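You operate a simulated robot arm through the tools that you are given. There is no shell and no other tool. Be economical: measure what you need, move in short steps, check, and stop when the job is done.

You run a simulated robot arm. Do the job below in one go: nothing can be reset, and whatever is moved stays where it is left.

TASK
Put the blue pad on the yellow sample card. Then open the top green drawer, fetch the yellow block that says "OR" from the beige table and set it inside, then shut the drawer. Then switch the teal tester switch off. Then stack the carton labelled "sockets" from the beige table on top of the carton marked "ties". Then open the right white drawer, take the red coil from the sorting tray and put it on the red counter mat, then shut the drawer. Then open the top wooden drawer. Do these in the order given.

It is judged by the outcome, as a careful person would: the job done as asked, and still so three seconds after it is handed in. It fails if anything else is knocked over, pushed out of place, dropped, spilled or broken.

THE ROBOT
A 5-joint arm with a two-finger parallel gripper on a trunk, on a base that drives. Base frame: it is fixed to the floor where the robot stands at the start and does not move with it; the origin is under the middle of the robot, x ahead of it, y to its left, z up. Readings come in mm, rad, newtons and seconds.
It reaches about 1134 mm from its shoulder. Its first joint turns from -2.601 to 2.601 rad. Places, roughly: beige carton, cream carton [1250, -2000, 750]; blue pad (6x4x4 cm) [800, 100, 800]; pcb dr1 [3800, -4700, 600]; red coil (11x5x3 cm) [500, -2100, 700]; red counter mat (22x22 cm) [-2100, -1960, 800]; right white drawer [500, -2300, 700]; teal tester switch [1700, -2100, 800]; top green drawer [3700, -4700, 700]; top wooden drawer [500, 100, 700]; yellow block [1250, -2250, 750]; yellow sample card [3500, -750, 750]. Payload 1.57 kg.
Tool frame: the origin (TCP) lies between the finger pads and is the grasp point; the fingertips stand 30 mm ahead of it; z points along the fingers, y is the line along which they close. The gripper opens to 110 mm. The fingers are 24 mm wide and 12 mm thick; the gripper's body (48 by 112 mm) begins 78 mm behind the TCP.
Orientation is that of the tool frame in the base frame, as a unit quaternion [x, y, z, w]. With the fingers straight down and closing along the base's y, the tool's x points along the base's -x, its y along +y and its z along -z.

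THE INTERFACE
- The arm moves only by the tool drive_tool. Its argument "plan" is a list of rows, each an object of numbers (a shift or turn left out is 0, a gripper value left out holds the last): "x", "y", "z": the shift along the tool's x, y, z in mm; "ax", "ay", "az": the turn, a rotation vector about the tool's x, y, z in degrees; "hand": the finger opening in mm, from 0 to 110. In form: [{"x": .., "y": .., "z": .., "ax": .., "ay": .., "az": .., "hand": ..}, ...]. A call has 1 to 12 rows; each row is the pose to reach, as a shift and turn from the pose commanded when the call began, along the tool's axes at that moment. A row lasts 0.2 s, in which the tool goes at most 50 mm and 0.15 rad; a call with a longer step from one row to the next is refused whole, and so is a gripper value outside its range. Where a pose cannot be reached the arm comes as near as it can. A force on the tool above 40 N (or 10 N above the force at the start of the call, whichever is more), or a blocked arm, ends the call early, and 0.2 s more pass. Each finger travels about 153 mm/s and halts on what it meets, pressing with about 43 N; the grip force reading is that of the motor and also rises with nothing between the fingers. The clock runs only during rows and for 0.2 s after the last one: add rows that repeat a pose to give the fingers time. The reply holds the time, the measured pose of the TCP, the force on the tool along the base axes, the opening and the grip force, in the units named above and with some noise, with the torque about the TCP (base axes, N m) and any sound that the robot's microphone picked up, and new pictures: "pictures" is both (left out), scene, wrist or none.
- Cameras (640 x 400 px; columns grow to the right, rows downward): "scene" is now at [11.7, 173.2, 1743.4]; the picture's right is [0.17, -0.99, 0.00], its down [-0.92, -0.16, -0.36] and it looks along [0.36, 0.06, -0.93] (base axes); focal length 288 px, centre (320, 200). "wrist" rides on the gripper at [70, 16, -141] in the tool frame; the picture's right is [-0.23, 0.97, 0.00], its down [-0.86, -0.20, -0.48] and it looks along [-0.47, -0.11, 0.88] (tool axes); focal length 222 px, centre (320, 200). There is no depth. A picture from a camera that has moved, and an enlarged one, comes with that camera's place and axes in the base frame and with its lens. The place of the scene camera against the robot may be out by one fixed shift of up to 12 mm in any direction.
- raise_lower(by): slides the trunk up (or, below 0, down) by that many mm; the arm and the scene camera ride with it, the base frame stays. It gives what a move gives, with no picture.
- roll_base(legs): drives the robot by 1 to 6 legs, each [ahead, turn to the left] in mm and rad, along the robot's own axes; the way and the turn of a leg run together, so that a leg with both is an arc; at most 1500 mm and 3.142 rad a leg. The arm and the cameras ride along, it lands a little off, and it stops where it bumps. It gives what a move gives, and a new picture of the scene camera.
- pan_tilt(pan, tilt): turns the head with the scene camera to pan (to the left, within 2.705 rad either way) and tilt (down, from -0.506 to 1.204), counted from straight ahead of the robot. It gives what a move gives, and a new picture of the scene camera.
- enlarge(camera, box): a new picture of the part [left, top, right, bottom] of that camera's present view, enlarged. No time passes.
- hand_in(): hands the job in; it is judged then, once.

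Work in short steps. Places have to be worked out from the pictures, the camera data and where the tool is seen: move nearer, look again, correct. Check each grasp and each placing, and mend what went wrong. You have 207 turns and 260 pictures in all, those below and enlarged ones among them. Open the gripper and draw the arm clear of the work before you hand the job in, unless the task says otherwise; then end with one line.

The tools are called after ">>>" by a JSON object that holds its "op" and its "data". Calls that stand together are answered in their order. drive_tool: Moves the arm, as the interface text tells. Its arguments: {"type":"object","properties":{"plan":{"type":"array"},"pictures":{"type":"string","enum":["both","scene","wrist","none"]}},"required":["plan"]} The other tools are called the same way: raise_lower (by) slides the trunk up or down; roll_base (legs) drives the base; pan_tilt (pan, tilt) turns the head that bears the scene camera; enlarge (camera, box) takes an enlarged picture of a part of a camera's view; hand_in () hands the job in.

At the start:

```text
clock: 0.0
eef_pos: [521.5, 420.5, 1064.9]
orientation: [-0.001, 1.0, 0.0, 0.0]
wrist_force: [0.2, 0.2, -0.2]
wrist_torque: [-0.07, -0.02, 0.03]
opening: 109.9
gripper_force: 0.1
trunk travel left (down, up): [-798.0, 172.0]
robot x, y, heading: [1.0, -6.2, 0.0]
head pan, tilt: [0.171, 1.199]
```

scene: 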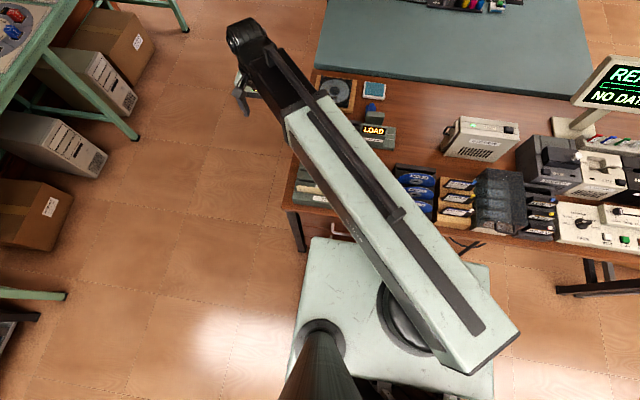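
wrist: 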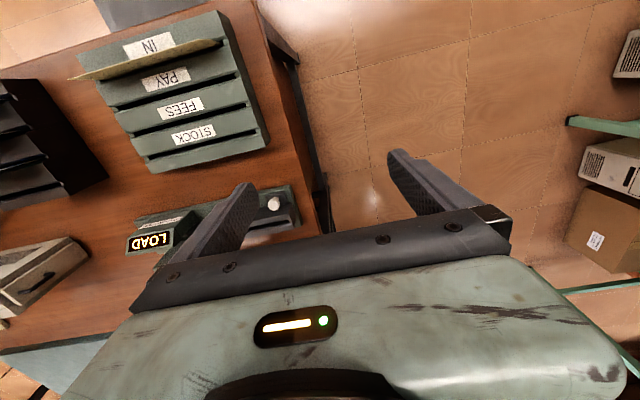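

The arm hides part of the desk; I start by surveying with the head.

>>> {"op": "pan_tilt", "data": {"pan": -0.2, "tilt": 0.7}}

>>> {"op": "pan_tilt", "data": {"pan": -1.2, "tilt": 0.5}}

>>> {"op": "pan_tilt", "data": {"pan": -2.3, "tilt": 0.5}}

```text
clock: 0.9
eef_pos: [522.2, 421.0, 1064.5]
orientation: [-0.001, 1.0, 0.0, 0.0]
wrist_force: [0.5, 0.0, 0.1]
wrist_torque: [0.03, 0.01, 0.0]
opening: 110.0
gripper_force: 0.1
trunk travel left (down, up): [-798.0, 172.0]
robot x, y, heading: [0.7, -5.5, 0.002]
head pan, tilt: [-0.201, 0.7]
camera scene: at [39.8, 146.8, 1779.3], right [-0.2, -0.98, 0.0], down [-0.63, 0.13, -0.76], along [0.75, -0.15, -0.64], focal length 288 px, centre (320, 200)
```

scene: 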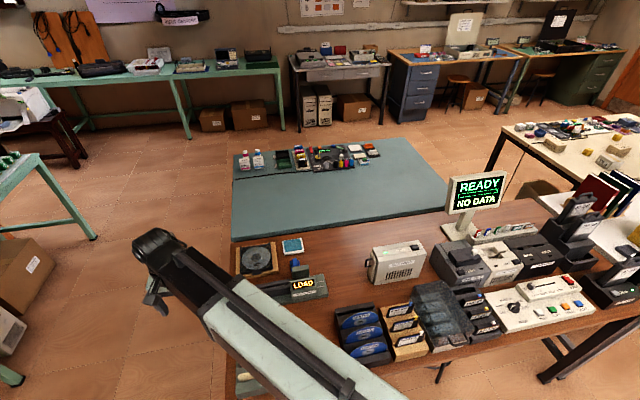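

```text
clock: 2.2
eef_pos: [521.2, 422.0, 1064.8]
orientation: [-0.002, 1.0, 0.0, 0.001]
wrist_force: [1.3, 0.3, -0.5]
wrist_torque: [0.0, 0.0, -0.01]
opening: 110.0
gripper_force: 0.1
trunk travel left (down, up): [-798.0, 172.0]
robot x, y, heading: [-0.6, -8.1, -0.003]
head pan, tilt: [-1.201, 0.499]
camera scene: at [-10.6, 79.0, 1797.0], right [-0.93, -0.36, 0.0], down [-0.17, 0.45, -0.88], along [0.32, -0.82, -0.48], focal length 288 px, centre (320, 200)
```

scene: 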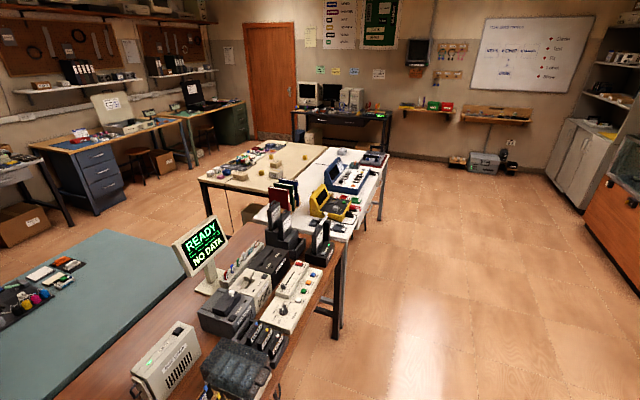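

```text
clock: 3.5
eef_pos: [522.3, 421.8, 1064.4]
orientation: [-0.002, 1.0, -0.001, 0.0]
wrist_force: [-1.1, 0.2, -1.0]
wrist_torque: [0.04, 0.0, 0.02]
opening: 109.9
gripper_force: 0.0
trunk travel left (down, up): [-798.0, 172.0]
robot x, y, heading: [-3.6, -7.1, -0.003]
head pan, tilt: [-2.3, 0.499]
camera scene: at [-104.1, 96.0, 1797.0], right [-0.75, 0.67, 0.0], down [0.32, 0.36, -0.88], along [-0.59, -0.65, -0.48], focal length 288 px, centre (320, 200)
```

scene: 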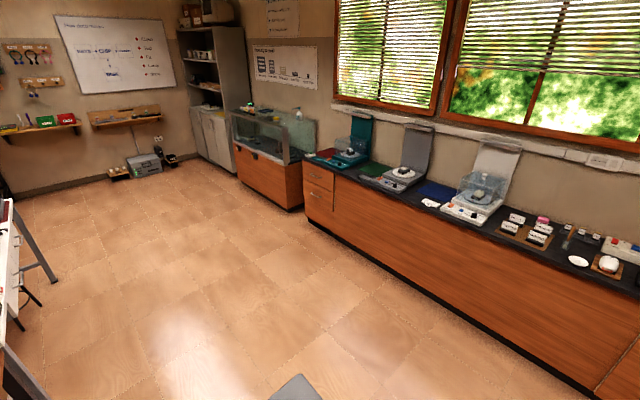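

Now look at the near desk for the blue pad.

>>> {"op": "pan_tilt", "data": {"pan": 0.0, "tilt": 0.9}}

>>> {"op": "enlarge", "data": {"camera": "scene", "box": [220, 140, 420, 265]}}

```text
clock: 5.7
eef_pos: [523.0, 421.9, 1065.1]
orientation: [-0.002, 1.0, 0.0, 0.0]
wrist_force: [-0.3, -1.4, 0.8]
wrist_torque: [0.02, 0.02, 0.0]
opening: 110.0
gripper_force: 0.1
trunk travel left (down, up): [-798.0, 172.0]
robot x, y, heading: [-0.5, -5.9, -0.003]
head pan, tilt: [0.0, 0.901]
camera scene: at [32.1, 163.7, 1763.2], right [0.0, -1.0, 0.0], down [-0.78, 0.0, -0.62], along [0.62, 0.0, -0.78], focal length 288 px, centre (320, 200)
```

scene: 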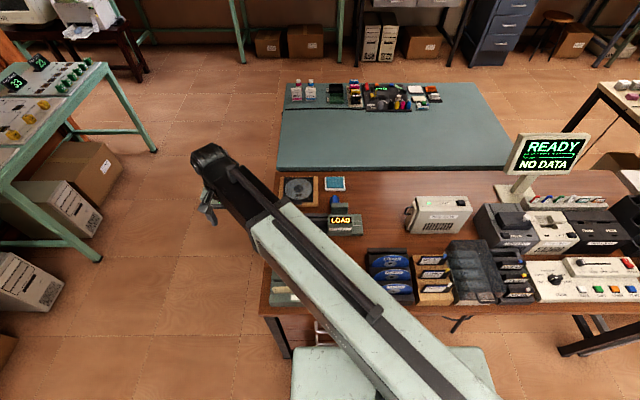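

```text
3.20 times, centred on (320, 202) of scene
camera zoom: at [32.1, 163.7, 1763.2], right [0.0, -1.0, 0.0], down [-0.78, 0.0, -0.62], along [0.62, 0.0, -0.78], focal length 922 px, centre (320, 192)
```

zoom: 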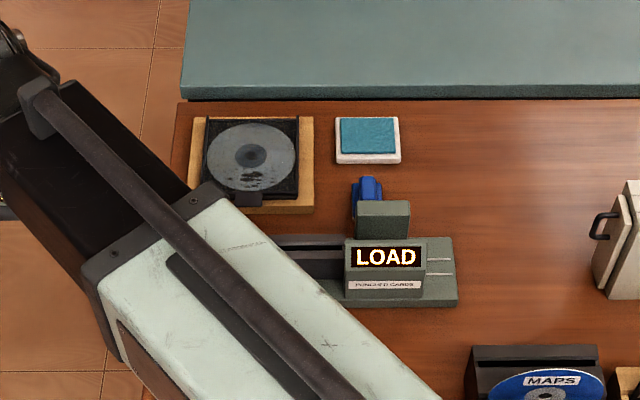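

The dark blue thing behind the LOAD device at about (811, 100) fits the pad; the teal one at (912, 95) doesn't fit as well. I bring the wrist camera over for a closer look.

>>> {"op": "drive_tool", "data": {"plan": [{"x": -22, "y": -41}, {"x": -44, "y": -82}, {"x": -66, "y": -123}, {"x": -88, "y": -164}, {"x": -110, "y": -205}, {"x": -132, "y": -246}, {"x": -154, "y": -287}, {"x": -154, "y": -287}]}}

```text
clock: 7.5
eef_pos: [677.5, 134.8, 1064.2]
orientation: [-0.002, 1.0, 0.001, 0.0]
wrist_force: [0.1, -0.2, 0.1]
wrist_torque: [0.04, 0.0, -0.01]
opening: 110.0
gripper_force: 0.1
trunk travel left (down, up): [-798.0, 172.0]
robot x, y, heading: [-1.4, -5.2, -0.002]
head pan, tilt: [0.0, 0.901]
camera scene: at [32.1, 163.4, 1763.2], right [0.0, -1.0, 0.0], down [-0.78, 0.0, -0.62], along [0.62, 0.0, -0.78], focal length 288 px, centre (320, 200)
camera wrist: at [606.8, 152.0, 1206.2], right [0.22, 0.97, 0.0], down [0.86, -0.2, 0.48], along [0.47, -0.11, -0.88], focal length 222 px, centre (320, 200)
```

scene: 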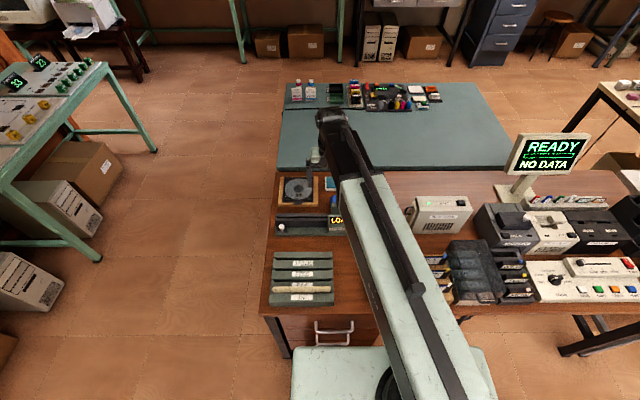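
wrist: 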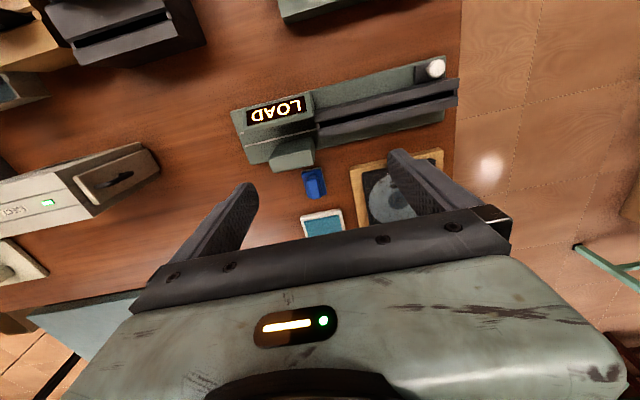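

>>> {"op": "enlarge", "data": {"camera": "wrist", "box": [230, 120, 390, 220]}}

```text
4.00 times, centred on (310, 170) of wrist
camera zoom: at [606.8, 152.0, 1206.2], right [0.22, 0.97, 0.0], down [0.86, -0.2, 0.48], along [0.47, -0.11, -0.88], focal length 888 px, centre (360, 320)
```

zoom: 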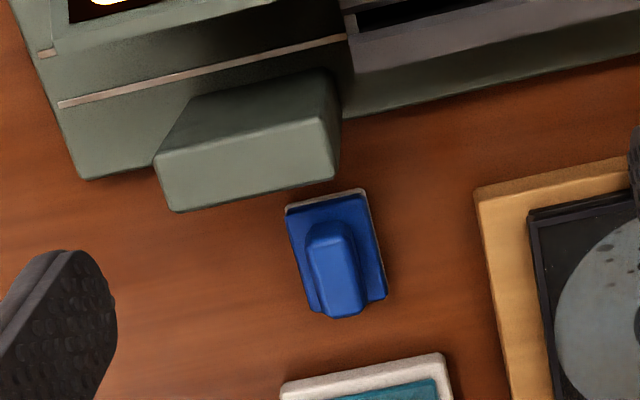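

The blue pad is an eraser-like block aligned with x, near (790, 98). I move above it and lower to check alignment, fingers partly closed to 70.

>>> {"op": "drive_tool", "data": {"plan": [{"x": -30, "y": -10, "z": 20, "hand": 70}, {"x": -60, "y": -20, "z": 55, "hand": 70}, {"x": -90, "y": -30, "z": 90}, {"x": -112, "y": -37, "z": 130}, {"x": -112, "y": -37, "z": 164}, {"x": -112, "y": -37, "z": 164}]}}

```text
clock: 8.9
eef_pos: [788.6, 98.2, 1065.4]
orientation: [-0.001, 1.0, 0.0, 0.0]
wrist_force: [0.0, 0.1, 0.1]
wrist_torque: [0.0, -0.01, 0.0]
opening: 70.1
gripper_force: 0.0
out of reach, approached as far as the arm can: row 1, 2, 3, 4, 5, 6
trunk travel left (down, up): [-798.0, 172.0]
robot x, y, heading: [-0.5, -5.8, -0.005]
head pan, tilt: [0.0, 0.901]
camera scene: at [32.0, 163.7, 1763.2], right [0.0, -1.0, 0.0], down [-0.78, 0.0, -0.62], along [0.62, 0.0, -0.78], focal length 288 px, centre (320, 200)
camera wrist: at [719.2, 114.2, 1206.2], right [0.22, 0.97, 0.0], down [0.86, -0.2, 0.48], along [0.47, -0.11, -0.88], focal length 222 px, centre (320, 200)
```

scene: 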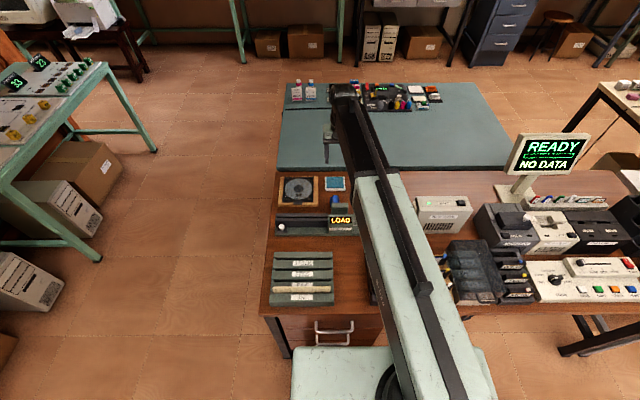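
wrist: 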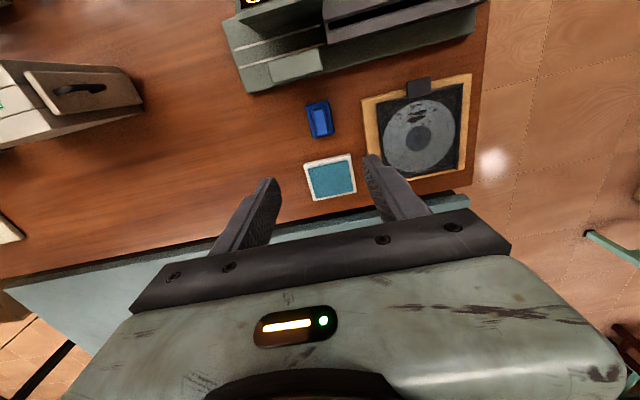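

The arm alone cannot go lower; the trunk must. I lower the trunk 150 mm and look again.

>>> {"op": "raise_lower", "data": {"by": -150}}

>>> {"op": "drive_tool", "data": {"plan": [{"x": 6, "y": 0, "z": 0}, {"x": 6, "y": 0}], "pictures": "wrist"}}

```text
clock: 10.6
eef_pos: [789.2, 97.5, 915.4]
orientation: [-0.002, 1.0, 0.0, 0.0]
wrist_force: [-0.7, 0.2, -0.4]
wrist_torque: [0.0, -0.02, -0.01]
opening: 69.9
gripper_force: 0.2
trunk travel left (down, up): [-648.0, 322.0]
robot x, y, heading: [-2.8, -8.4, -0.004]
head pan, tilt: [0.0, 0.901]
```

```text
clock: 11.2
eef_pos: [784.0, 97.5, 914.3]
orientation: [-0.002, 1.0, 0.0, 0.0]
wrist_force: [0.3, 0.1, 0.2]
wrist_torque: [0.0, 0.0, 0.0]
opening: 70.0
gripper_force: 0.1
trunk travel left (down, up): [-648.0, 322.0]
robot x, y, heading: [2.1, -6.4, -0.0]
head pan, tilt: [0.0, 0.901]
camera wrist: at [713.4, 114.5, 1056.2], right [0.22, 0.97, 0.0], down [0.86, -0.2, 0.48], along [0.47, -0.11, -0.88], focal length 222 px, centre (320, 200)
```

wrist: 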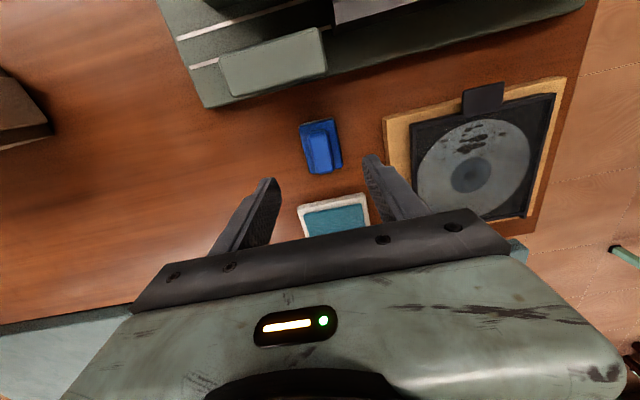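

Pad lies under the tool. Lowering another 70 mm, then checking.

>>> {"op": "raise_lower", "data": {"by": -70}}

>>> {"op": "enlarge", "data": {"camera": "wrist", "box": [200, 80, 440, 230]}}

```text
clock: 12.3
eef_pos: [783.8, 97.6, 844.1]
orientation: [-0.002, 1.0, 0.0, 0.0]
wrist_force: [-0.6, 0.7, 0.6]
wrist_torque: [-0.01, -0.02, 0.03]
opening: 69.9
gripper_force: 0.0
trunk travel left (down, up): [-578.0, 392.0]
robot x, y, heading: [-2.3, -3.9, -0.002]
head pan, tilt: [0.0, 0.901]
```

```text
2.67 times, centred on (320, 155) of wrist
camera zoom: at [713.4, 114.5, 986.2], right [0.22, 0.97, 0.0], down [0.86, -0.2, 0.48], along [0.47, -0.11, -0.88], focal length 592 px, centre (320, 320)
```

zoom: 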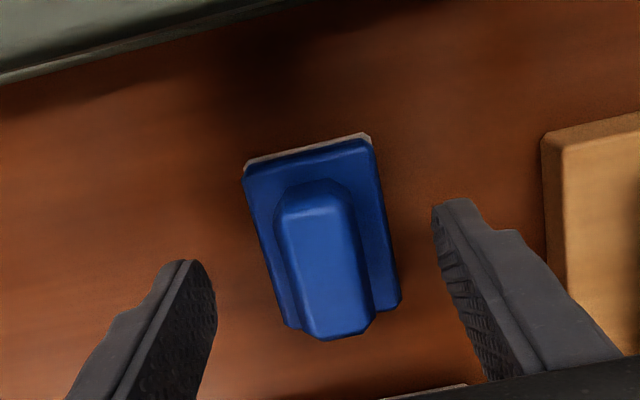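

Pad sits centred between the fingers. Lower another 32 mm and close gently on it.

>>> {"op": "raise_lower", "data": {"by": -32}}

>>> {"op": "enlarge", "data": {"camera": "wrist", "box": [200, 80, 440, 230]}}

```text
clock: 12.8
eef_pos: [781.9, 96.7, 829.7]
orientation: [-0.002, 1.0, -0.001, 0.003]
wrist_force: [-6.4, -1.6, 31.8]
wrist_torque: [0.11, 0.56, -0.04]
opening: 69.8
gripper_force: 0.2
trunk travel left (down, up): [-561.0, 409.0]
robot x, y, heading: [6.7, -11.0, 0.0]
head pan, tilt: [0.0, 0.901]
stopped: the force on the tool passed its limit at 82 N (the readings are from after the stop); the commanded pose is now the measured one
```

```text
2.67 times, centred on (320, 155) of wrist
camera zoom: at [711.6, 114.4, 971.0], right [0.22, 0.97, 0.0], down [0.85, -0.2, 0.48], along [0.47, -0.11, -0.88], focal length 592 px, centre (320, 320)
```

zoom: 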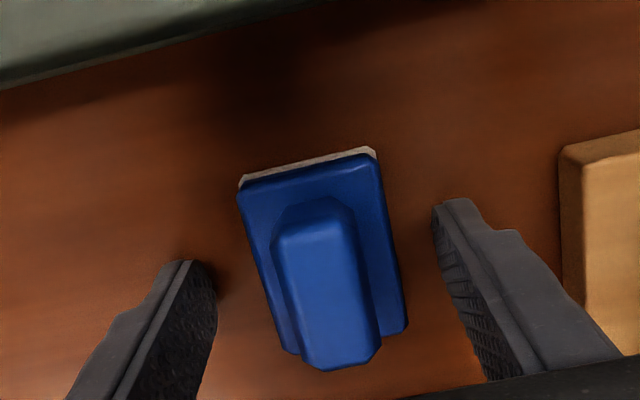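

The fingertips touched the desk (about z 799). I back up 6 mm and close on the pad.

>>> {"op": "drive_tool", "data": {"plan": [{"z": -6}, {"z": -6, "hand": 55}, {"z": -6, "hand": 40}, {"z": -6, "hand": 25}, {"z": -6, "hand": 15}, {"z": -6, "hand": 15}], "pictures": "wrist"}}

```text
clock: 13.8
eef_pos: [784.4, 96.8, 830.1]
orientation: [-0.001, 1.0, 0.0, 0.006]
wrist_force: [1.5, 0.1, 42.3]
wrist_torque: [0.02, 0.43, 0.01]
opening: 42.9
gripper_force: 10.5
out of reach, approached as far as the arm can: row 1, 2, 3, 4
trunk travel left (down, up): [-561.0, 409.0]
robot x, y, heading: [-4.9, -6.1, -0.004]
head pan, tilt: [0.0, 0.901]
stopped in row 4: the force on the tool passed its limit at 43 N (the readings are from after the stop); the commanded pose is now the measured one
camera wrist: at [712.7, 114.3, 970.6], right [0.22, 0.97, 0.0], down [0.85, -0.2, 0.49], along [0.48, -0.11, -0.87], focal length 222 px, centre (320, 200)
```

wrist: 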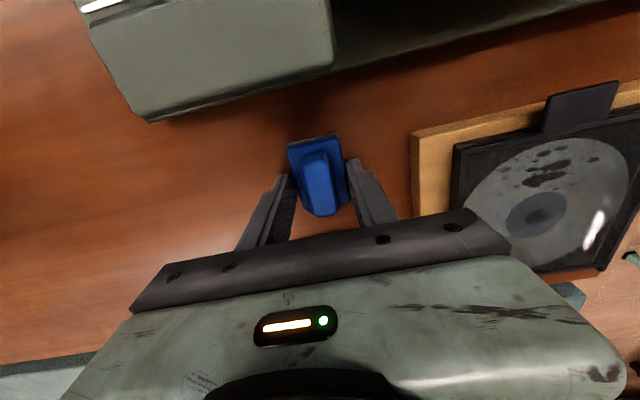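

The arm is at its lower stop, so I relieve the pressure with the trunk, then finish closing.

>>> {"op": "raise_lower", "data": {"by": 6}}

>>> {"op": "drive_tool", "data": {"plan": [{"hand": 30}, {"hand": 20}, {"hand": 20}], "pictures": "wrist"}}

```text
clock: 14.3
eef_pos: [787.3, 98.1, 832.0]
orientation: [-0.002, 1.0, 0.0, 0.004]
wrist_force: [0.1, -0.2, -0.3]
wrist_torque: [-0.03, 0.01, 0.02]
opening: 38.7
gripper_force: 43.0
trunk travel left (down, up): [-567.0, 403.0]
robot x, y, heading: [0.2, -5.0, -0.005]
head pan, tilt: [0.0, 0.901]
```

```text
clock: 15.1
eef_pos: [786.7, 97.0, 834.7]
orientation: [-0.003, 1.0, 0.001, 0.005]
wrist_force: [0.3, -0.1, -1.0]
wrist_torque: [0.0, 0.0, 0.01]
opening: 38.8
gripper_force: 43.4
trunk travel left (down, up): [-567.0, 403.0]
robot x, y, heading: [-2.2, -8.6, 0.001]
head pan, tilt: [0.0, 0.901]
camera wrist: at [715.4, 114.6, 974.1], right [0.22, 0.97, 0.0], down [0.85, -0.2, 0.49], along [0.47, -0.11, -0.87], focal length 222 px, centre (320, 200)
```

wrist: 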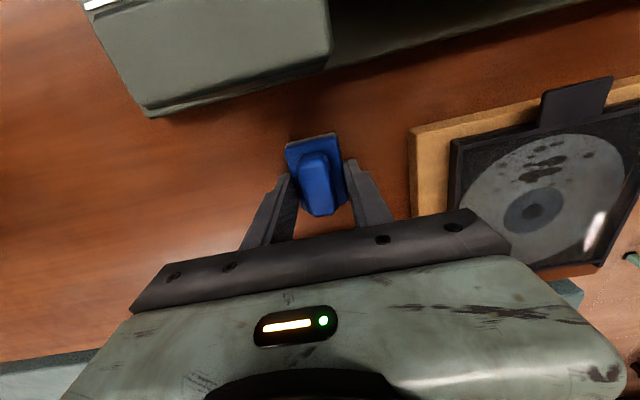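

Held (38.8 mm, 43 N). Lift high with the trunk.

>>> {"op": "raise_lower", "data": {"by": 380}}

>>> {"op": "pan_tilt", "data": {"pan": 0.7, "tilt": 0.6}}

>>> {"op": "enlarge", "data": {"camera": "wrist", "box": [160, 50, 480, 250]}}

```text
clock: 18.8
eef_pos: [786.2, 97.5, 1213.5]
orientation: [-0.002, 1.0, 0.0, 0.004]
wrist_force: [0.0, -0.5, -0.8]
wrist_torque: [0.01, 0.0, 0.01]
opening: 38.8
gripper_force: 42.8
trunk travel left (down, up): [-947.0, 23.0]
robot x, y, heading: [-1.1, -7.8, -0.008]
head pan, tilt: [0.0, 0.901]
```

```text
clock: 19.9
eef_pos: [787.2, 97.6, 1213.3]
orientation: [-0.002, 1.0, 0.0, 0.004]
wrist_force: [1.1, -0.3, -0.4]
wrist_torque: [0.01, 0.06, 0.0]
opening: 39.0
gripper_force: 42.8
trunk travel left (down, up): [-947.0, 23.0]
robot x, y, heading: [-0.5, -4.5, 0.002]
head pan, tilt: [0.7, 0.6]
camera scene: at [24.7, 220.6, 1936.5], right [0.64, -0.77, 0.0], down [-0.43, -0.36, -0.82], along [0.63, 0.53, -0.57], focal length 288 px, centre (320, 200)
```

scene: 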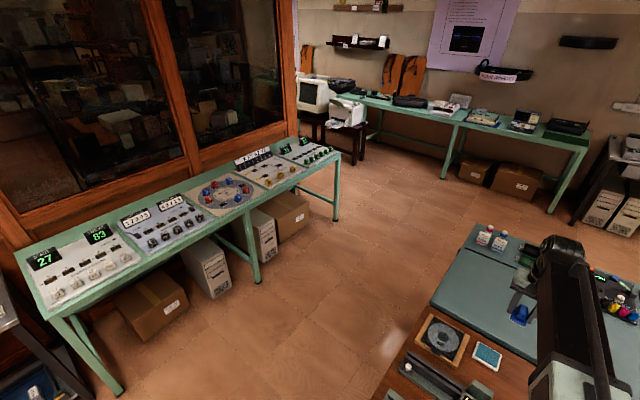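

```text
2.00 times, centred on (320, 150) of wrist
camera zoom: at [715.5, 114.6, 1354.1], right [0.22, 0.97, 0.0], down [0.85, -0.2, 0.49], along [0.47, -0.11, -0.87], focal length 444 px, centre (320, 300)
```

zoom: 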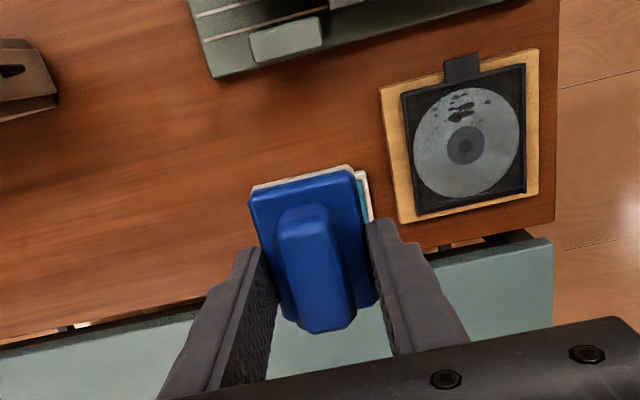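

Pad is firmly held. I back off from the desk and drive round the left side into the aisle beyond the bench.

>>> {"op": "roll_base", "data": {"legs": [[-350, 0], [0, 1.571], [1000, 0], [0, -1.571], [1500, 0], [1250, 0]]}}

```text
clock: 47.4
eef_pos: [3266.6, 733.8, 1212.5]
orientation: [0.045, 0.999, -0.001, 0.004]
wrist_force: [-0.3, 0.4, -1.1]
wrist_torque: [-0.01, -0.06, 0.02]
opening: 39.0
gripper_force: 43.1
trunk travel left (down, up): [-947.0, 23.0]
robot x, y, heading: [2473.2, 704.0, -0.089]
head pan, tilt: [0.7, 0.6]
camera scene: at [2518.8, 928.4, 1936.5], right [0.57, -0.82, 0.0], down [-0.46, -0.32, -0.82], along [0.68, 0.47, -0.57], focal length 288 px, centre (320, 200)
```

scene: 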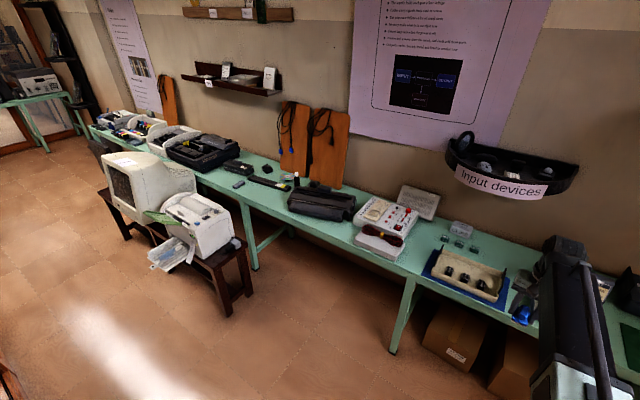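

I look toward the yellow card's bench.

>>> {"op": "pan_tilt", "data": {"pan": -0.9, "tilt": 0.6}}

```text
clock: 49.1
eef_pos: [3266.7, 736.4, 1212.9]
orientation: [0.045, 0.999, -0.001, 0.004]
wrist_force: [-0.1, 0.0, -0.2]
wrist_torque: [-0.02, 0.0, 0.0]
opening: 38.7
gripper_force: 43.3
trunk travel left (down, up): [-947.0, 23.0]
robot x, y, heading: [2473.3, 704.5, -0.095]
head pan, tilt: [-0.901, 0.6]
camera scene: at [2494.7, 803.9, 1936.5], right [-0.84, -0.55, 0.0], down [-0.31, 0.47, -0.83], along [0.45, -0.69, -0.56], focal length 288 px, centre (320, 200)
```

scene: 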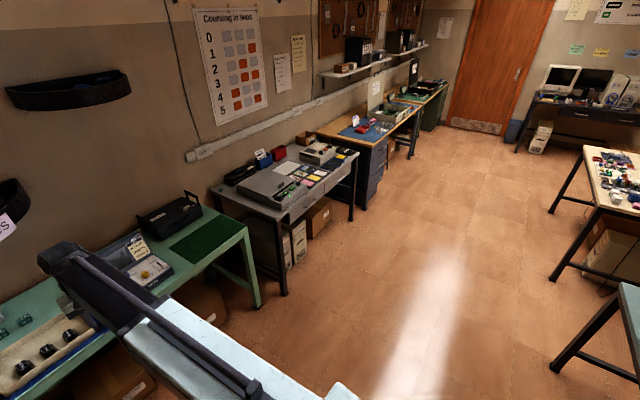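

Drive right down the aisle and face the grey table.

>>> {"op": "roll_base", "data": {"legs": [[0, -1.48], [1430, 0], [0, 1.571]]}}

>>> {"op": "pan_tilt", "data": {"pan": 0.0, "tilt": 0.8}}

```text
clock: 63.6
eef_pos: [3243.0, -655.4, 1213.7]
orientation: [0.023, 1.0, -0.001, 0.004]
wrist_force: [-0.3, 0.2, -0.4]
wrist_torque: [-0.04, -0.02, 0.01]
opening: 39.0
gripper_force: 43.0
trunk travel left (down, up): [-947.0, 23.0]
robot x, y, heading: [2450.1, -748.7, -0.052]
head pan, tilt: [-0.901, 0.6]
camera scene: at [2467.6, -651.0, 1936.5], right [-0.82, -0.58, 0.0], down [-0.33, 0.46, -0.83], along [0.48, -0.67, -0.56], focal length 288 px, centre (320, 200)
```

scene: 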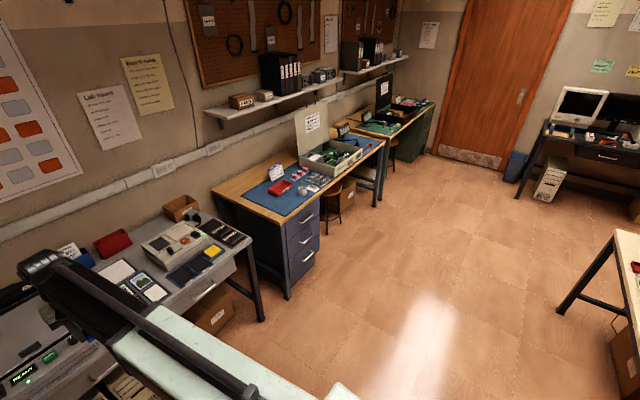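

```text
clock: 64.8
eef_pos: [3243.0, -655.4, 1213.5]
orientation: [0.022, 1.0, 0.0, 0.004]
wrist_force: [0.6, 0.5, -0.8]
wrist_torque: [-0.03, -0.02, 0.01]
opening: 38.9
gripper_force: 42.8
trunk travel left (down, up): [-947.0, 23.0]
robot x, y, heading: [2452.3, -750.5, -0.052]
head pan, tilt: [0.0, 0.799]
camera scene: at [2497.9, -583.2, 1919.7], right [-0.05, -1.0, 0.0], down [-0.72, 0.04, -0.7], along [0.7, -0.04, -0.72], focal length 288 px, centre (320, 200)
```

scene: 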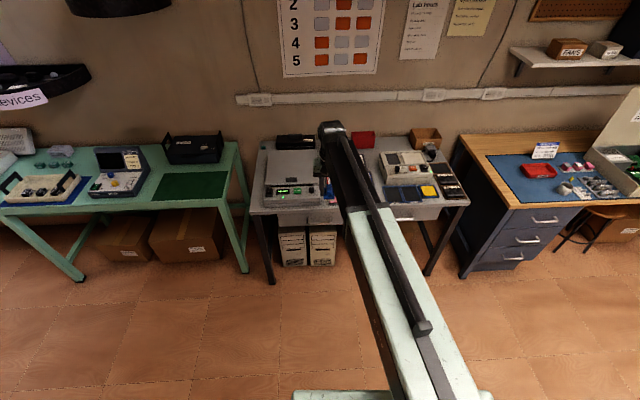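

>>> {"op": "enlarge", "data": {"camera": "scene", "box": [240, 120, 480, 270]}}

>>> {"op": "enlarge", "data": {"camera": "wrist", "box": [0, 0, 640, 400]}}

```text
2.67 times, centred on (360, 195) of scene
camera zoom: at [2497.9, -583.2, 1919.7], right [-0.05, -1.0, 0.0], down [-0.72, 0.04, -0.7], along [0.7, -0.04, -0.72], focal length 768 px, centre (213, 213)
```

zoom: 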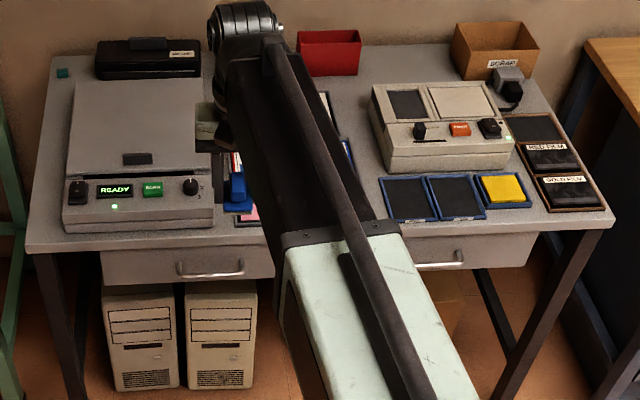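

```text
1.00 times, centred on (320, 200) of wrist (not enlarged: the box is as wide or as high as the picture)
camera zoom: at [3173.4, -635.2, 1354.1], right [0.27, 0.96, 0.0], down [0.84, -0.24, 0.49], along [0.47, -0.13, -0.87], focal length 222 px, centre (320, 200)
```

zoom: 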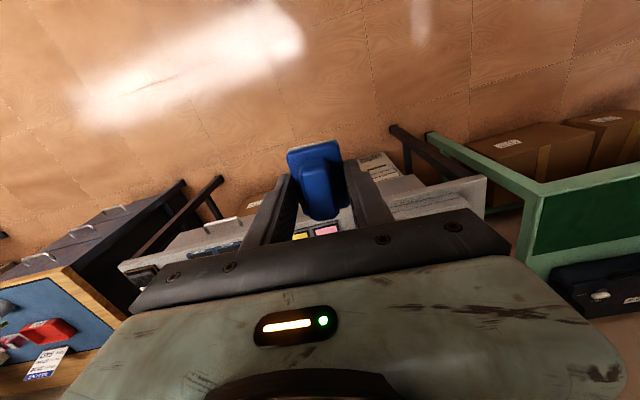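

The sample cards (yellow, pink) are in the table's middle beyond the gripper. I move 260 ahead and look again.

>>> {"op": "roll_base", "data": {"legs": [[260, 0.05]]}}

>>> {"op": "enlarge", "data": {"camera": "wrist", "box": [0, 0, 640, 400]}}

```text
clock: 66.7
eef_pos: [3502.4, -627.5, 1213.0]
orientation: [0.001, 1.0, 0.0, 0.005]
wrist_force: [-0.1, -0.3, -0.1]
wrist_torque: [-0.02, 0.05, 0.01]
opening: 38.9
gripper_force: 43.3
trunk travel left (down, up): [-947.0, 23.0]
robot x, y, heading: [2712.2, -761.1, -0.002]
head pan, tilt: [0.0, 0.799]
camera scene: at [2753.2, -592.0, 1919.7], right [0.0, -1.0, 0.0], down [-0.72, 0.0, -0.7], along [0.7, 0.0, -0.72], focal length 288 px, centre (320, 200)
```

scene: 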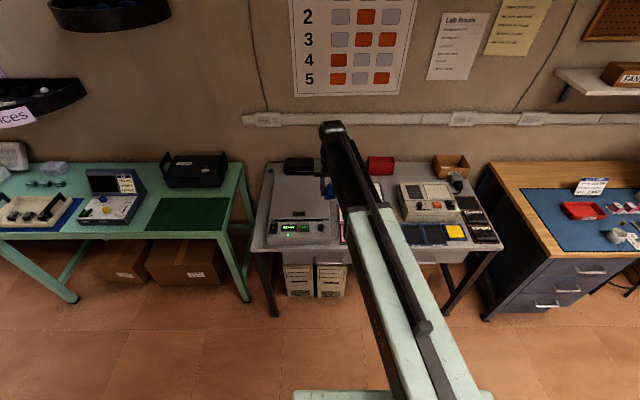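

```text
1.00 times, centred on (320, 200) of wrist (not enlarged: the box is as wide or as high as the picture)
camera zoom: at [3431.0, -610.5, 1353.3], right [0.23, 0.97, 0.0], down [0.85, -0.2, 0.49], along [0.47, -0.11, -0.87], focal length 222 px, centre (320, 200)
```

zoom: 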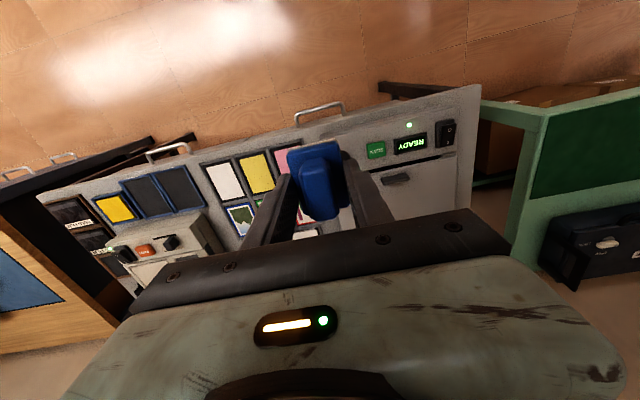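

The yellow card sits at about (3612, -833) between white and pink cards. I advance 110 mm and shift the arm right.

>>> {"op": "roll_base", "data": {"legs": [[110, 0]]}}

>>> {"op": "drive_tool", "data": {"plan": [{"y": -40}, {"y": -80}, {"y": -120}, {"y": -160}, {"y": -200}, {"y": -200}], "pictures": "wrist"}}

```text
clock: 67.9
eef_pos: [3614.5, -630.0, 1212.7]
orientation: [0.002, 1.0, 0.0, 0.004]
wrist_force: [-0.6, -0.5, -0.9]
wrist_torque: [-0.03, 0.05, 0.02]
opening: 38.9
gripper_force: 43.3
trunk travel left (down, up): [-947.0, 23.0]
robot x, y, heading: [2823.7, -763.4, -0.001]
head pan, tilt: [0.0, 0.799]
camera scene: at [2865.1, -592.0, 1919.6], right [0.0, -1.0, 0.0], down [-0.72, 0.0, -0.7], along [0.7, 0.0, -0.72], focal length 288 px, centre (320, 200)
```

scene: 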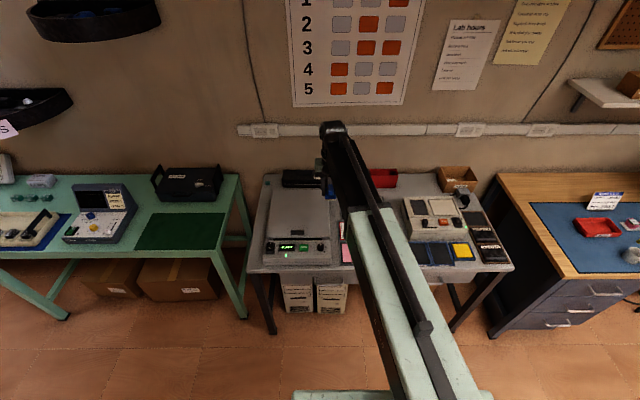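

```text
clock: 69.3
eef_pos: [3616.0, -833.1, 1213.0]
orientation: [0.003, 1.0, 0.0, 0.004]
wrist_force: [-0.2, 0.3, -1.3]
wrist_torque: [-0.03, -0.01, -0.01]
opening: 38.7
gripper_force: 43.2
trunk travel left (down, up): [-947.0, 23.0]
robot x, y, heading: [2826.2, -763.9, 0.003]
head pan, tilt: [0.0, 0.799]
camera wrist: at [3543.9, -815.0, 1354.1], right [0.23, 0.97, 0.0], down [0.85, -0.2, 0.49], along [0.47, -0.11, -0.87], focal length 222 px, centre (320, 200)
```

wrist: 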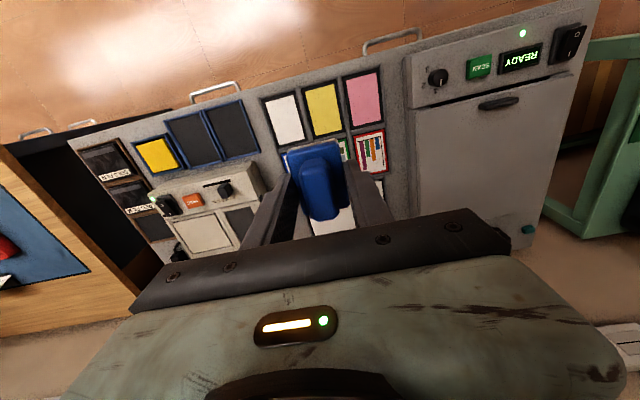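

Triangulation gives the card at (3607, -825). I align and lower 330 mm, then look.

>>> {"op": "drive_tool", "data": {"plan": [{"x": 8, "y": 9}, {"x": 8, "y": 9}], "pictures": "none"}}

>>> {"op": "raise_lower", "data": {"by": -300}}

>>> {"op": "enlarge", "data": {"camera": "wrist", "box": [160, 50, 480, 250]}}

```text
clock: 69.9
eef_pos: [3605.6, -823.6, 1212.8]
orientation: [0.002, 1.0, 0.0, 0.004]
wrist_force: [-0.6, 0.3, -0.5]
wrist_torque: [0.04, 0.02, 0.0]
opening: 39.0
gripper_force: 43.0
trunk travel left (down, up): [-947.0, 23.0]
robot x, y, heading: [2825.6, -762.8, -0.006]
head pan, tilt: [0.0, 0.799]
```

```text
clock: 72.9
eef_pos: [3605.4, -824.5, 913.7]
orientation: [0.003, 1.0, 0.0, 0.003]
wrist_force: [-0.6, -0.3, -0.7]
wrist_torque: [0.03, -0.01, -0.03]
opening: 38.8
gripper_force: 42.9
trunk travel left (down, up): [-647.0, 323.0]
robot x, y, heading: [2825.9, -760.1, -0.003]
head pan, tilt: [0.0, 0.799]
```

```text
2.00 times, centred on (320, 150) of wrist
camera zoom: at [3535.1, -806.9, 1054.1], right [0.23, 0.97, 0.0], down [0.85, -0.2, 0.49], along [0.47, -0.11, -0.87], focal length 444 px, centre (320, 300)
```

zoom: 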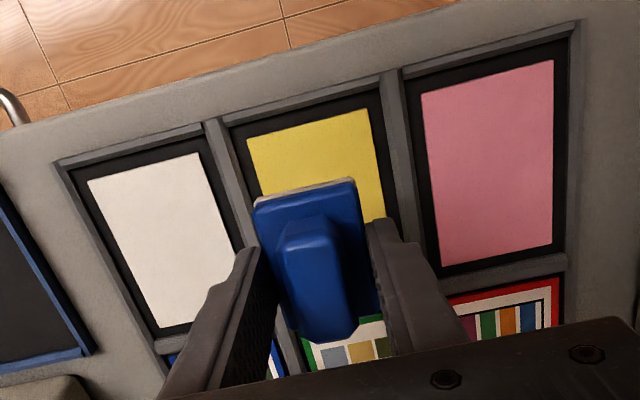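

Aligned within 5 mm; small correction, then lower 60 mm.

>>> {"op": "drive_tool", "data": {"plan": [{"x": -4, "y": 4}, {"x": -4, "y": 4}], "pictures": "none"}}

>>> {"op": "raise_lower", "data": {"by": -62}}

>>> {"op": "enlarge", "data": {"camera": "wrist", "box": [160, 50, 480, 250]}}

```text
clock: 73.5
eef_pos: [3609.3, -819.2, 913.5]
orientation: [0.003, 1.0, 0.0, 0.004]
wrist_force: [-0.2, 0.1, -0.4]
wrist_torque: [-0.01, 0.01, -0.01]
opening: 38.7
gripper_force: 43.5
trunk travel left (down, up): [-647.0, 323.0]
robot x, y, heading: [2824.5, -766.0, 0.002]
head pan, tilt: [0.0, 0.799]
```

```text
clock: 74.5
eef_pos: [3610.4, -819.3, 852.1]
orientation: [0.002, 1.0, 0.0, 0.004]
wrist_force: [0.6, -0.7, 0.0]
wrist_torque: [-0.02, 0.0, -0.01]
opening: 39.2
gripper_force: 43.1
trunk travel left (down, up): [-585.0, 385.0]
robot x, y, heading: [2823.3, -762.5, 0.001]
head pan, tilt: [0.0, 0.799]
```

```text
2.00 times, centred on (320, 150) of wrist
camera zoom: at [3538.5, -802.6, 992.1], right [0.23, 0.97, 0.0], down [0.85, -0.2, 0.49], along [0.47, -0.11, -0.87], focal length 444 px, centre (320, 300)
```

zoom: 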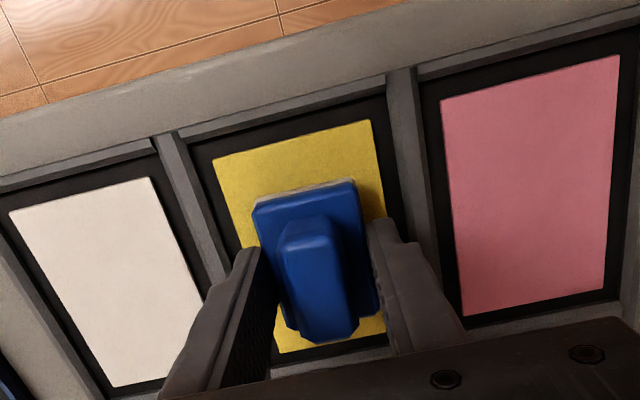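

Well centred. Lower gently.

>>> {"op": "raise_lower", "data": {"by": -16}}

>>> {"op": "raise_lower", "data": {"by": -8}}

>>> {"op": "enlarge", "data": {"camera": "wrist", "box": [160, 50, 480, 250]}}

```text
clock: 75.1
eef_pos: [3608.2, -821.0, 836.6]
orientation: [0.002, 1.0, 0.0, 0.005]
wrist_force: [7.6, -0.6, 31.7]
wrist_torque: [0.02, -0.02, 0.01]
opening: 39.0
gripper_force: 43.1
trunk travel left (down, up): [-569.0, 401.0]
robot x, y, heading: [2825.3, -760.9, -0.003]
head pan, tilt: [0.0, 0.799]
```

```text
clock: 75.4
eef_pos: [3608.9, -820.7, 836.7]
orientation: [0.002, 1.0, 0.0, 0.007]
wrist_force: [-0.2, -0.5, 30.4]
wrist_torque: [0.06, 0.28, -0.01]
opening: 38.8
gripper_force: 42.9
trunk travel left (down, up): [-569.0, 401.0]
robot x, y, heading: [2824.9, -760.7, -0.005]
head pan, tilt: [0.0, 0.799]
stopped: the force on the tool passed its limit at 52 N (the readings are from after the stop); the commanded pose is now the measured one
```

```text
2.00 times, centred on (320, 150) of wrist
camera zoom: at [3536.9, -802.4, 977.9], right [0.23, 0.97, 0.0], down [0.85, -0.2, 0.49], along [0.48, -0.11, -0.87], focal length 444 px, centre (320, 300)
```

zoom: 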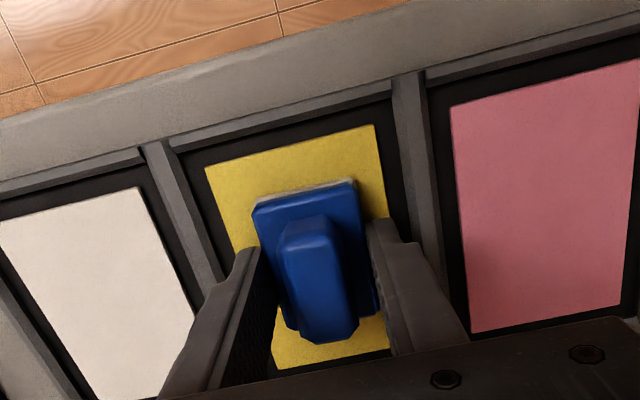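

On the card. I raise 2 mm to relieve the pressure, then open to 62 and lift.

>>> {"op": "raise_lower", "data": {"by": 2}}

>>> {"op": "drive_tool", "data": {"plan": [{"hand": 45}, {"hand": 52}, {"hand": 60}, {"hand": 60}], "pictures": "none"}}

>>> {"op": "raise_lower", "data": {"by": 120}}

>>> {"op": "enlarge", "data": {"camera": "wrist", "box": [160, 50, 480, 250]}}

```text
clock: 75.9
eef_pos: [3609.4, -819.6, 838.4]
orientation: [0.003, 1.0, 0.0, 0.006]
wrist_force: [-3.9, 0.7, 9.2]
wrist_torque: [0.04, 0.24, 0.02]
opening: 38.8
gripper_force: 43.7
trunk travel left (down, up): [-571.0, 399.0]
robot x, y, heading: [2824.1, -757.3, -0.003]
head pan, tilt: [0.0, 0.799]
```

```text
clock: 76.9
eef_pos: [3609.8, -819.4, 837.4]
orientation: [0.002, 1.0, 0.0, 0.006]
wrist_force: [0.8, 0.1, 8.7]
wrist_torque: [0.11, 0.06, 0.01]
opening: 56.4
gripper_force: 0.1
trunk travel left (down, up): [-571.0, 399.0]
robot x, y, heading: [2827.8, -765.8, -0.001]
head pan, tilt: [0.0, 0.799]
```

```text
clock: 78.4
eef_pos: [3610.5, -820.1, 958.4]
orientation: [0.003, 1.0, 0.0, 0.005]
wrist_force: [0.1, 0.9, 0.3]
wrist_torque: [-0.01, -0.02, -0.03]
opening: 59.9
gripper_force: 0.0
trunk travel left (down, up): [-691.0, 279.0]
robot x, y, heading: [2826.0, -760.1, -0.001]
head pan, tilt: [0.0, 0.799]
```

```text
2.00 times, centred on (320, 150) of wrist
camera zoom: at [3539.0, -802.5, 1097.9], right [0.23, 0.97, 0.0], down [0.85, -0.2, 0.49], along [0.48, -0.11, -0.87], focal length 444 px, centre (320, 300)
```

zoom: 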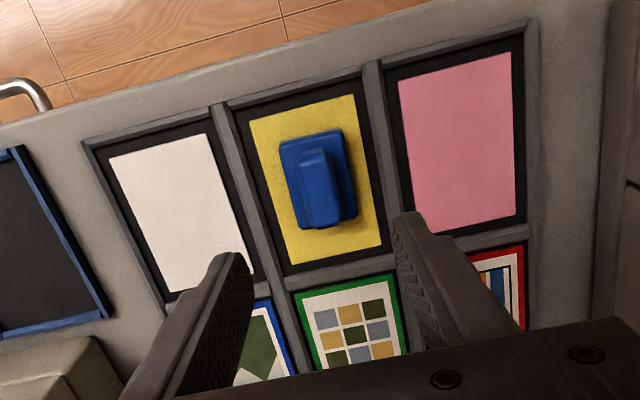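

Pad is on the card. Now retreat, raise, and drive down the aisle toward the green cabinet.

>>> {"op": "raise_lower", "data": {"by": 260}}

>>> {"op": "roll_base", "data": {"legs": [[-400, 0], [0, -1.571], [1500, 0], [1300, 0]]}}

>>> {"op": "pan_tilt", "data": {"pan": 0.6, "tilt": 0.6}}

```text
clock: 81.1
eef_pos: [3609.7, -819.4, 1217.9]
orientation: [0.003, 1.0, 0.0, 0.005]
wrist_force: [0.5, -0.2, -0.1]
wrist_torque: [-0.01, 0.0, -0.01]
opening: 59.9
gripper_force: 0.0
trunk travel left (down, up): [-951.0, 19.0]
robot x, y, heading: [2823.0, -757.8, -0.001]
head pan, tilt: [0.0, 0.799]
```

```text
clock: 100.6
eef_pos: [2305.3, -4329.1, 1216.8]
orientation: [0.71, 0.704, -0.004, 0.004]
wrist_force: [0.1, -0.3, 0.8]
wrist_torque: [0.02, 0.03, -0.03]
opening: 59.9
gripper_force: 0.1
trunk travel left (down, up): [-951.0, 19.0]
robot x, y, heading: [2370.2, -3541.0, -1.58]
head pan, tilt: [0.0, 0.799]
camera scene: at [2541.0, -3582.2, 1923.6], right [-1.0, 0.01, 0.0], down [0.01, 0.72, -0.7], along [-0.01, -0.7, -0.72], focal length 288 px, centre (320, 200)
```

scene: 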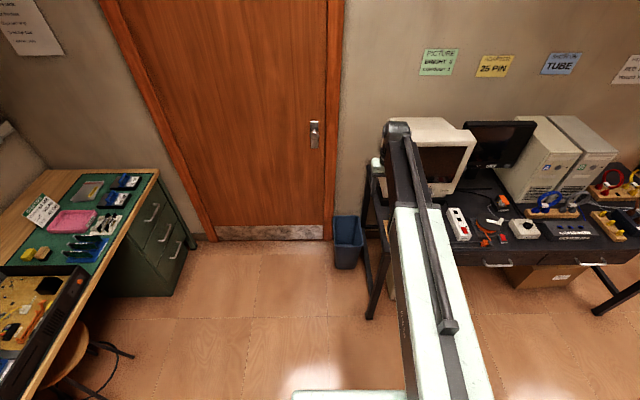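

```text
clock: 101.6
eef_pos: [2305.9, -4328.8, 1217.3]
orientation: [0.71, 0.704, -0.004, 0.004]
wrist_force: [0.0, 0.4, -0.1]
wrist_torque: [-0.03, 0.02, 0.02]
opening: 59.6
gripper_force: 0.0
trunk travel left (down, up): [-951.0, 19.0]
robot x, y, heading: [2371.5, -3543.0, -1.58]
head pan, tilt: [0.6, 0.6]
camera scene: at [2591.0, -3574.5, 1940.5], right [-0.83, -0.56, 0.0], down [-0.32, 0.47, -0.82], along [0.46, -0.68, -0.57], focal length 288 px, centre (320, 200)
```

scene: 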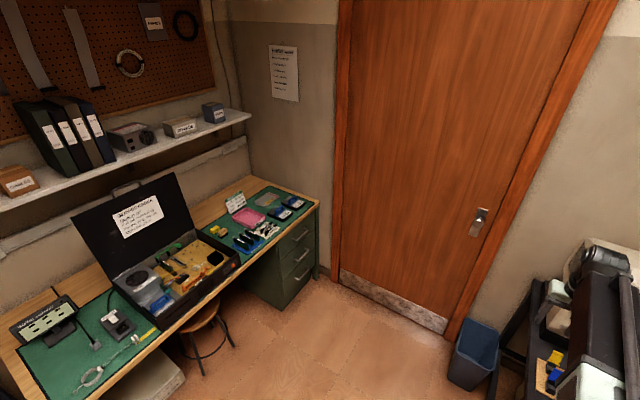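

The green cabinet's drawers face -x, handle near (3466, -4642, 700). I retract the arm before manoeuvring in the tight corner.

>>> {"op": "drive_tool", "data": {"plan": [{"x": 45}, {"x": 90}, {"x": 135}, {"x": 180}, {"x": 225}, {"x": 270}, {"x": 310}, {"x": 310}], "pictures": "none"}}

>>> {"op": "enlarge", "data": {"camera": "scene", "box": [220, 180, 380, 280]}}

```text
clock: 103.4
eef_pos: [2304.3, -4116.6, 1217.2]
orientation: [0.71, 0.704, -0.003, 0.003]
wrist_force: [-0.4, -0.5, 0.0]
wrist_torque: [0.01, 0.01, 0.01]
opening: 60.0
gripper_force: 0.1
out of reach, approached as far as the arm can: row 5, 6, 7, 8
trunk travel left (down, up): [-951.0, 19.0]
robot x, y, heading: [2368.1, -3543.8, -1.575]
head pan, tilt: [0.6, 0.6]
```

```text
4.00 times, centred on (300, 230) of scene
camera zoom: at [2591.0, -3574.1, 1940.5], right [-0.83, -0.56, 0.0], down [-0.32, 0.47, -0.83], along [0.46, -0.68, -0.56], focal length 1152 px, centre (400, 80)
```

zoom: 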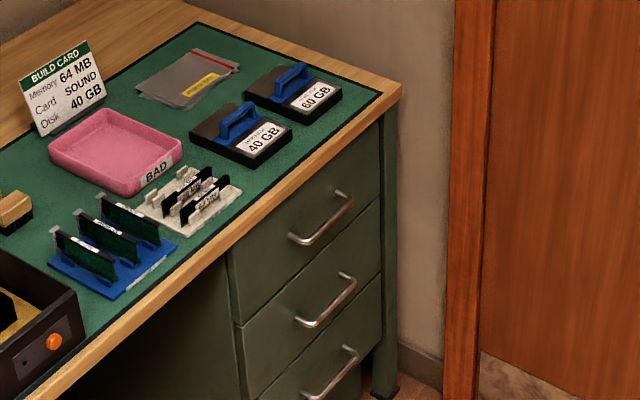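

Arm retracted. Now drive: face +x, forward, face +y, reverse down the aisle, then face the cabinet.

>>> {"op": "roll_base", "data": {"legs": [[0, 1.575], [400, 0], [0, 1.571], [-1130, 0]]}}

>>> {"op": "roll_base", "data": {"legs": [[0, -1.571]]}}

>>> {"op": "pan_tilt", "data": {"pan": 0.0, "tilt": 0.9}}

```text
clock: 118.6
eef_pos: [2800.2, -4076.0, 1217.9]
orientation: [-0.687, 0.726, 0.003, 0.003]
wrist_force: [0.3, 0.1, -0.7]
wrist_torque: [0.01, -0.02, 0.02]
opening: 60.0
gripper_force: 0.0
trunk travel left (down, up): [-951.0, 19.0]
robot x, y, heading: [2711.1, -4643.7, 1.519]
head pan, tilt: [0.6, 0.6]
camera scene: at [2493.9, -4607.3, 1940.5], right [0.85, 0.52, 0.0], down [0.3, -0.48, -0.83], along [-0.43, 0.7, -0.56], focal length 288 px, centre (320, 200)
```

scene: 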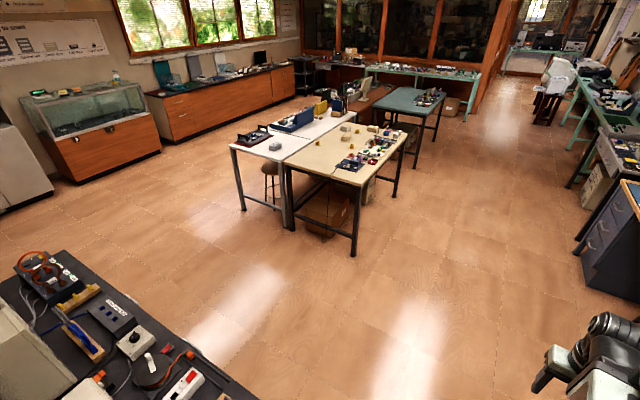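

```text
clock: 120.6
eef_pos: [3020.5, -4159.2, 1217.7]
orientation: [-0.527, 0.85, 0.003, 0.001]
wrist_force: [0.0, 1.4, 0.1]
wrist_torque: [0.03, -0.01, 0.02]
opening: 60.2
gripper_force: 0.0
trunk travel left (down, up): [-951.0, 19.0]
robot x, y, heading: [2737.9, -4654.4, 1.323]
head pan, tilt: [0.6, 0.6]
stopped in leg 1: the robot was blocked; the commanded pose is now the measured one
camera scene: at [2532.9, -4576.4, 1940.8], right [0.94, 0.34, 0.0], down [0.19, -0.53, -0.83], along [-0.28, 0.78, -0.56], focal length 288 px, centre (320, 200)
```

scene: 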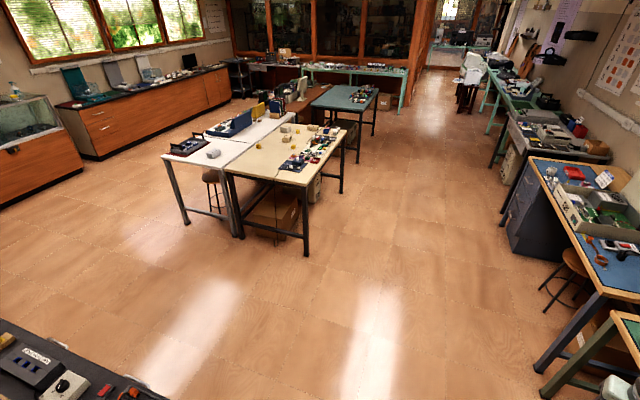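

```text
clock: 121.6
eef_pos: [3019.2, -4157.6, 1216.6]
orientation: [-0.529, 0.849, 0.002, 0.003]
wrist_force: [-0.6, -0.3, -0.1]
wrist_torque: [0.0, -0.02, 0.01]
opening: 59.8
gripper_force: 0.1
trunk travel left (down, up): [-951.0, 19.0]
robot x, y, heading: [2738.1, -4655.7, 1.322]
head pan, tilt: [0.0, 0.901]
camera scene: at [2580.8, -4584.7, 1915.8], right [0.97, -0.25, 0.0], down [-0.19, -0.76, -0.62], along [0.15, 0.6, -0.78], focal length 288 px, centre (320, 200)
```

scene: 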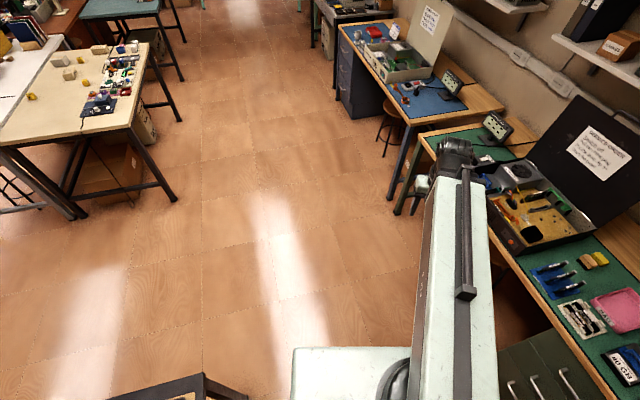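

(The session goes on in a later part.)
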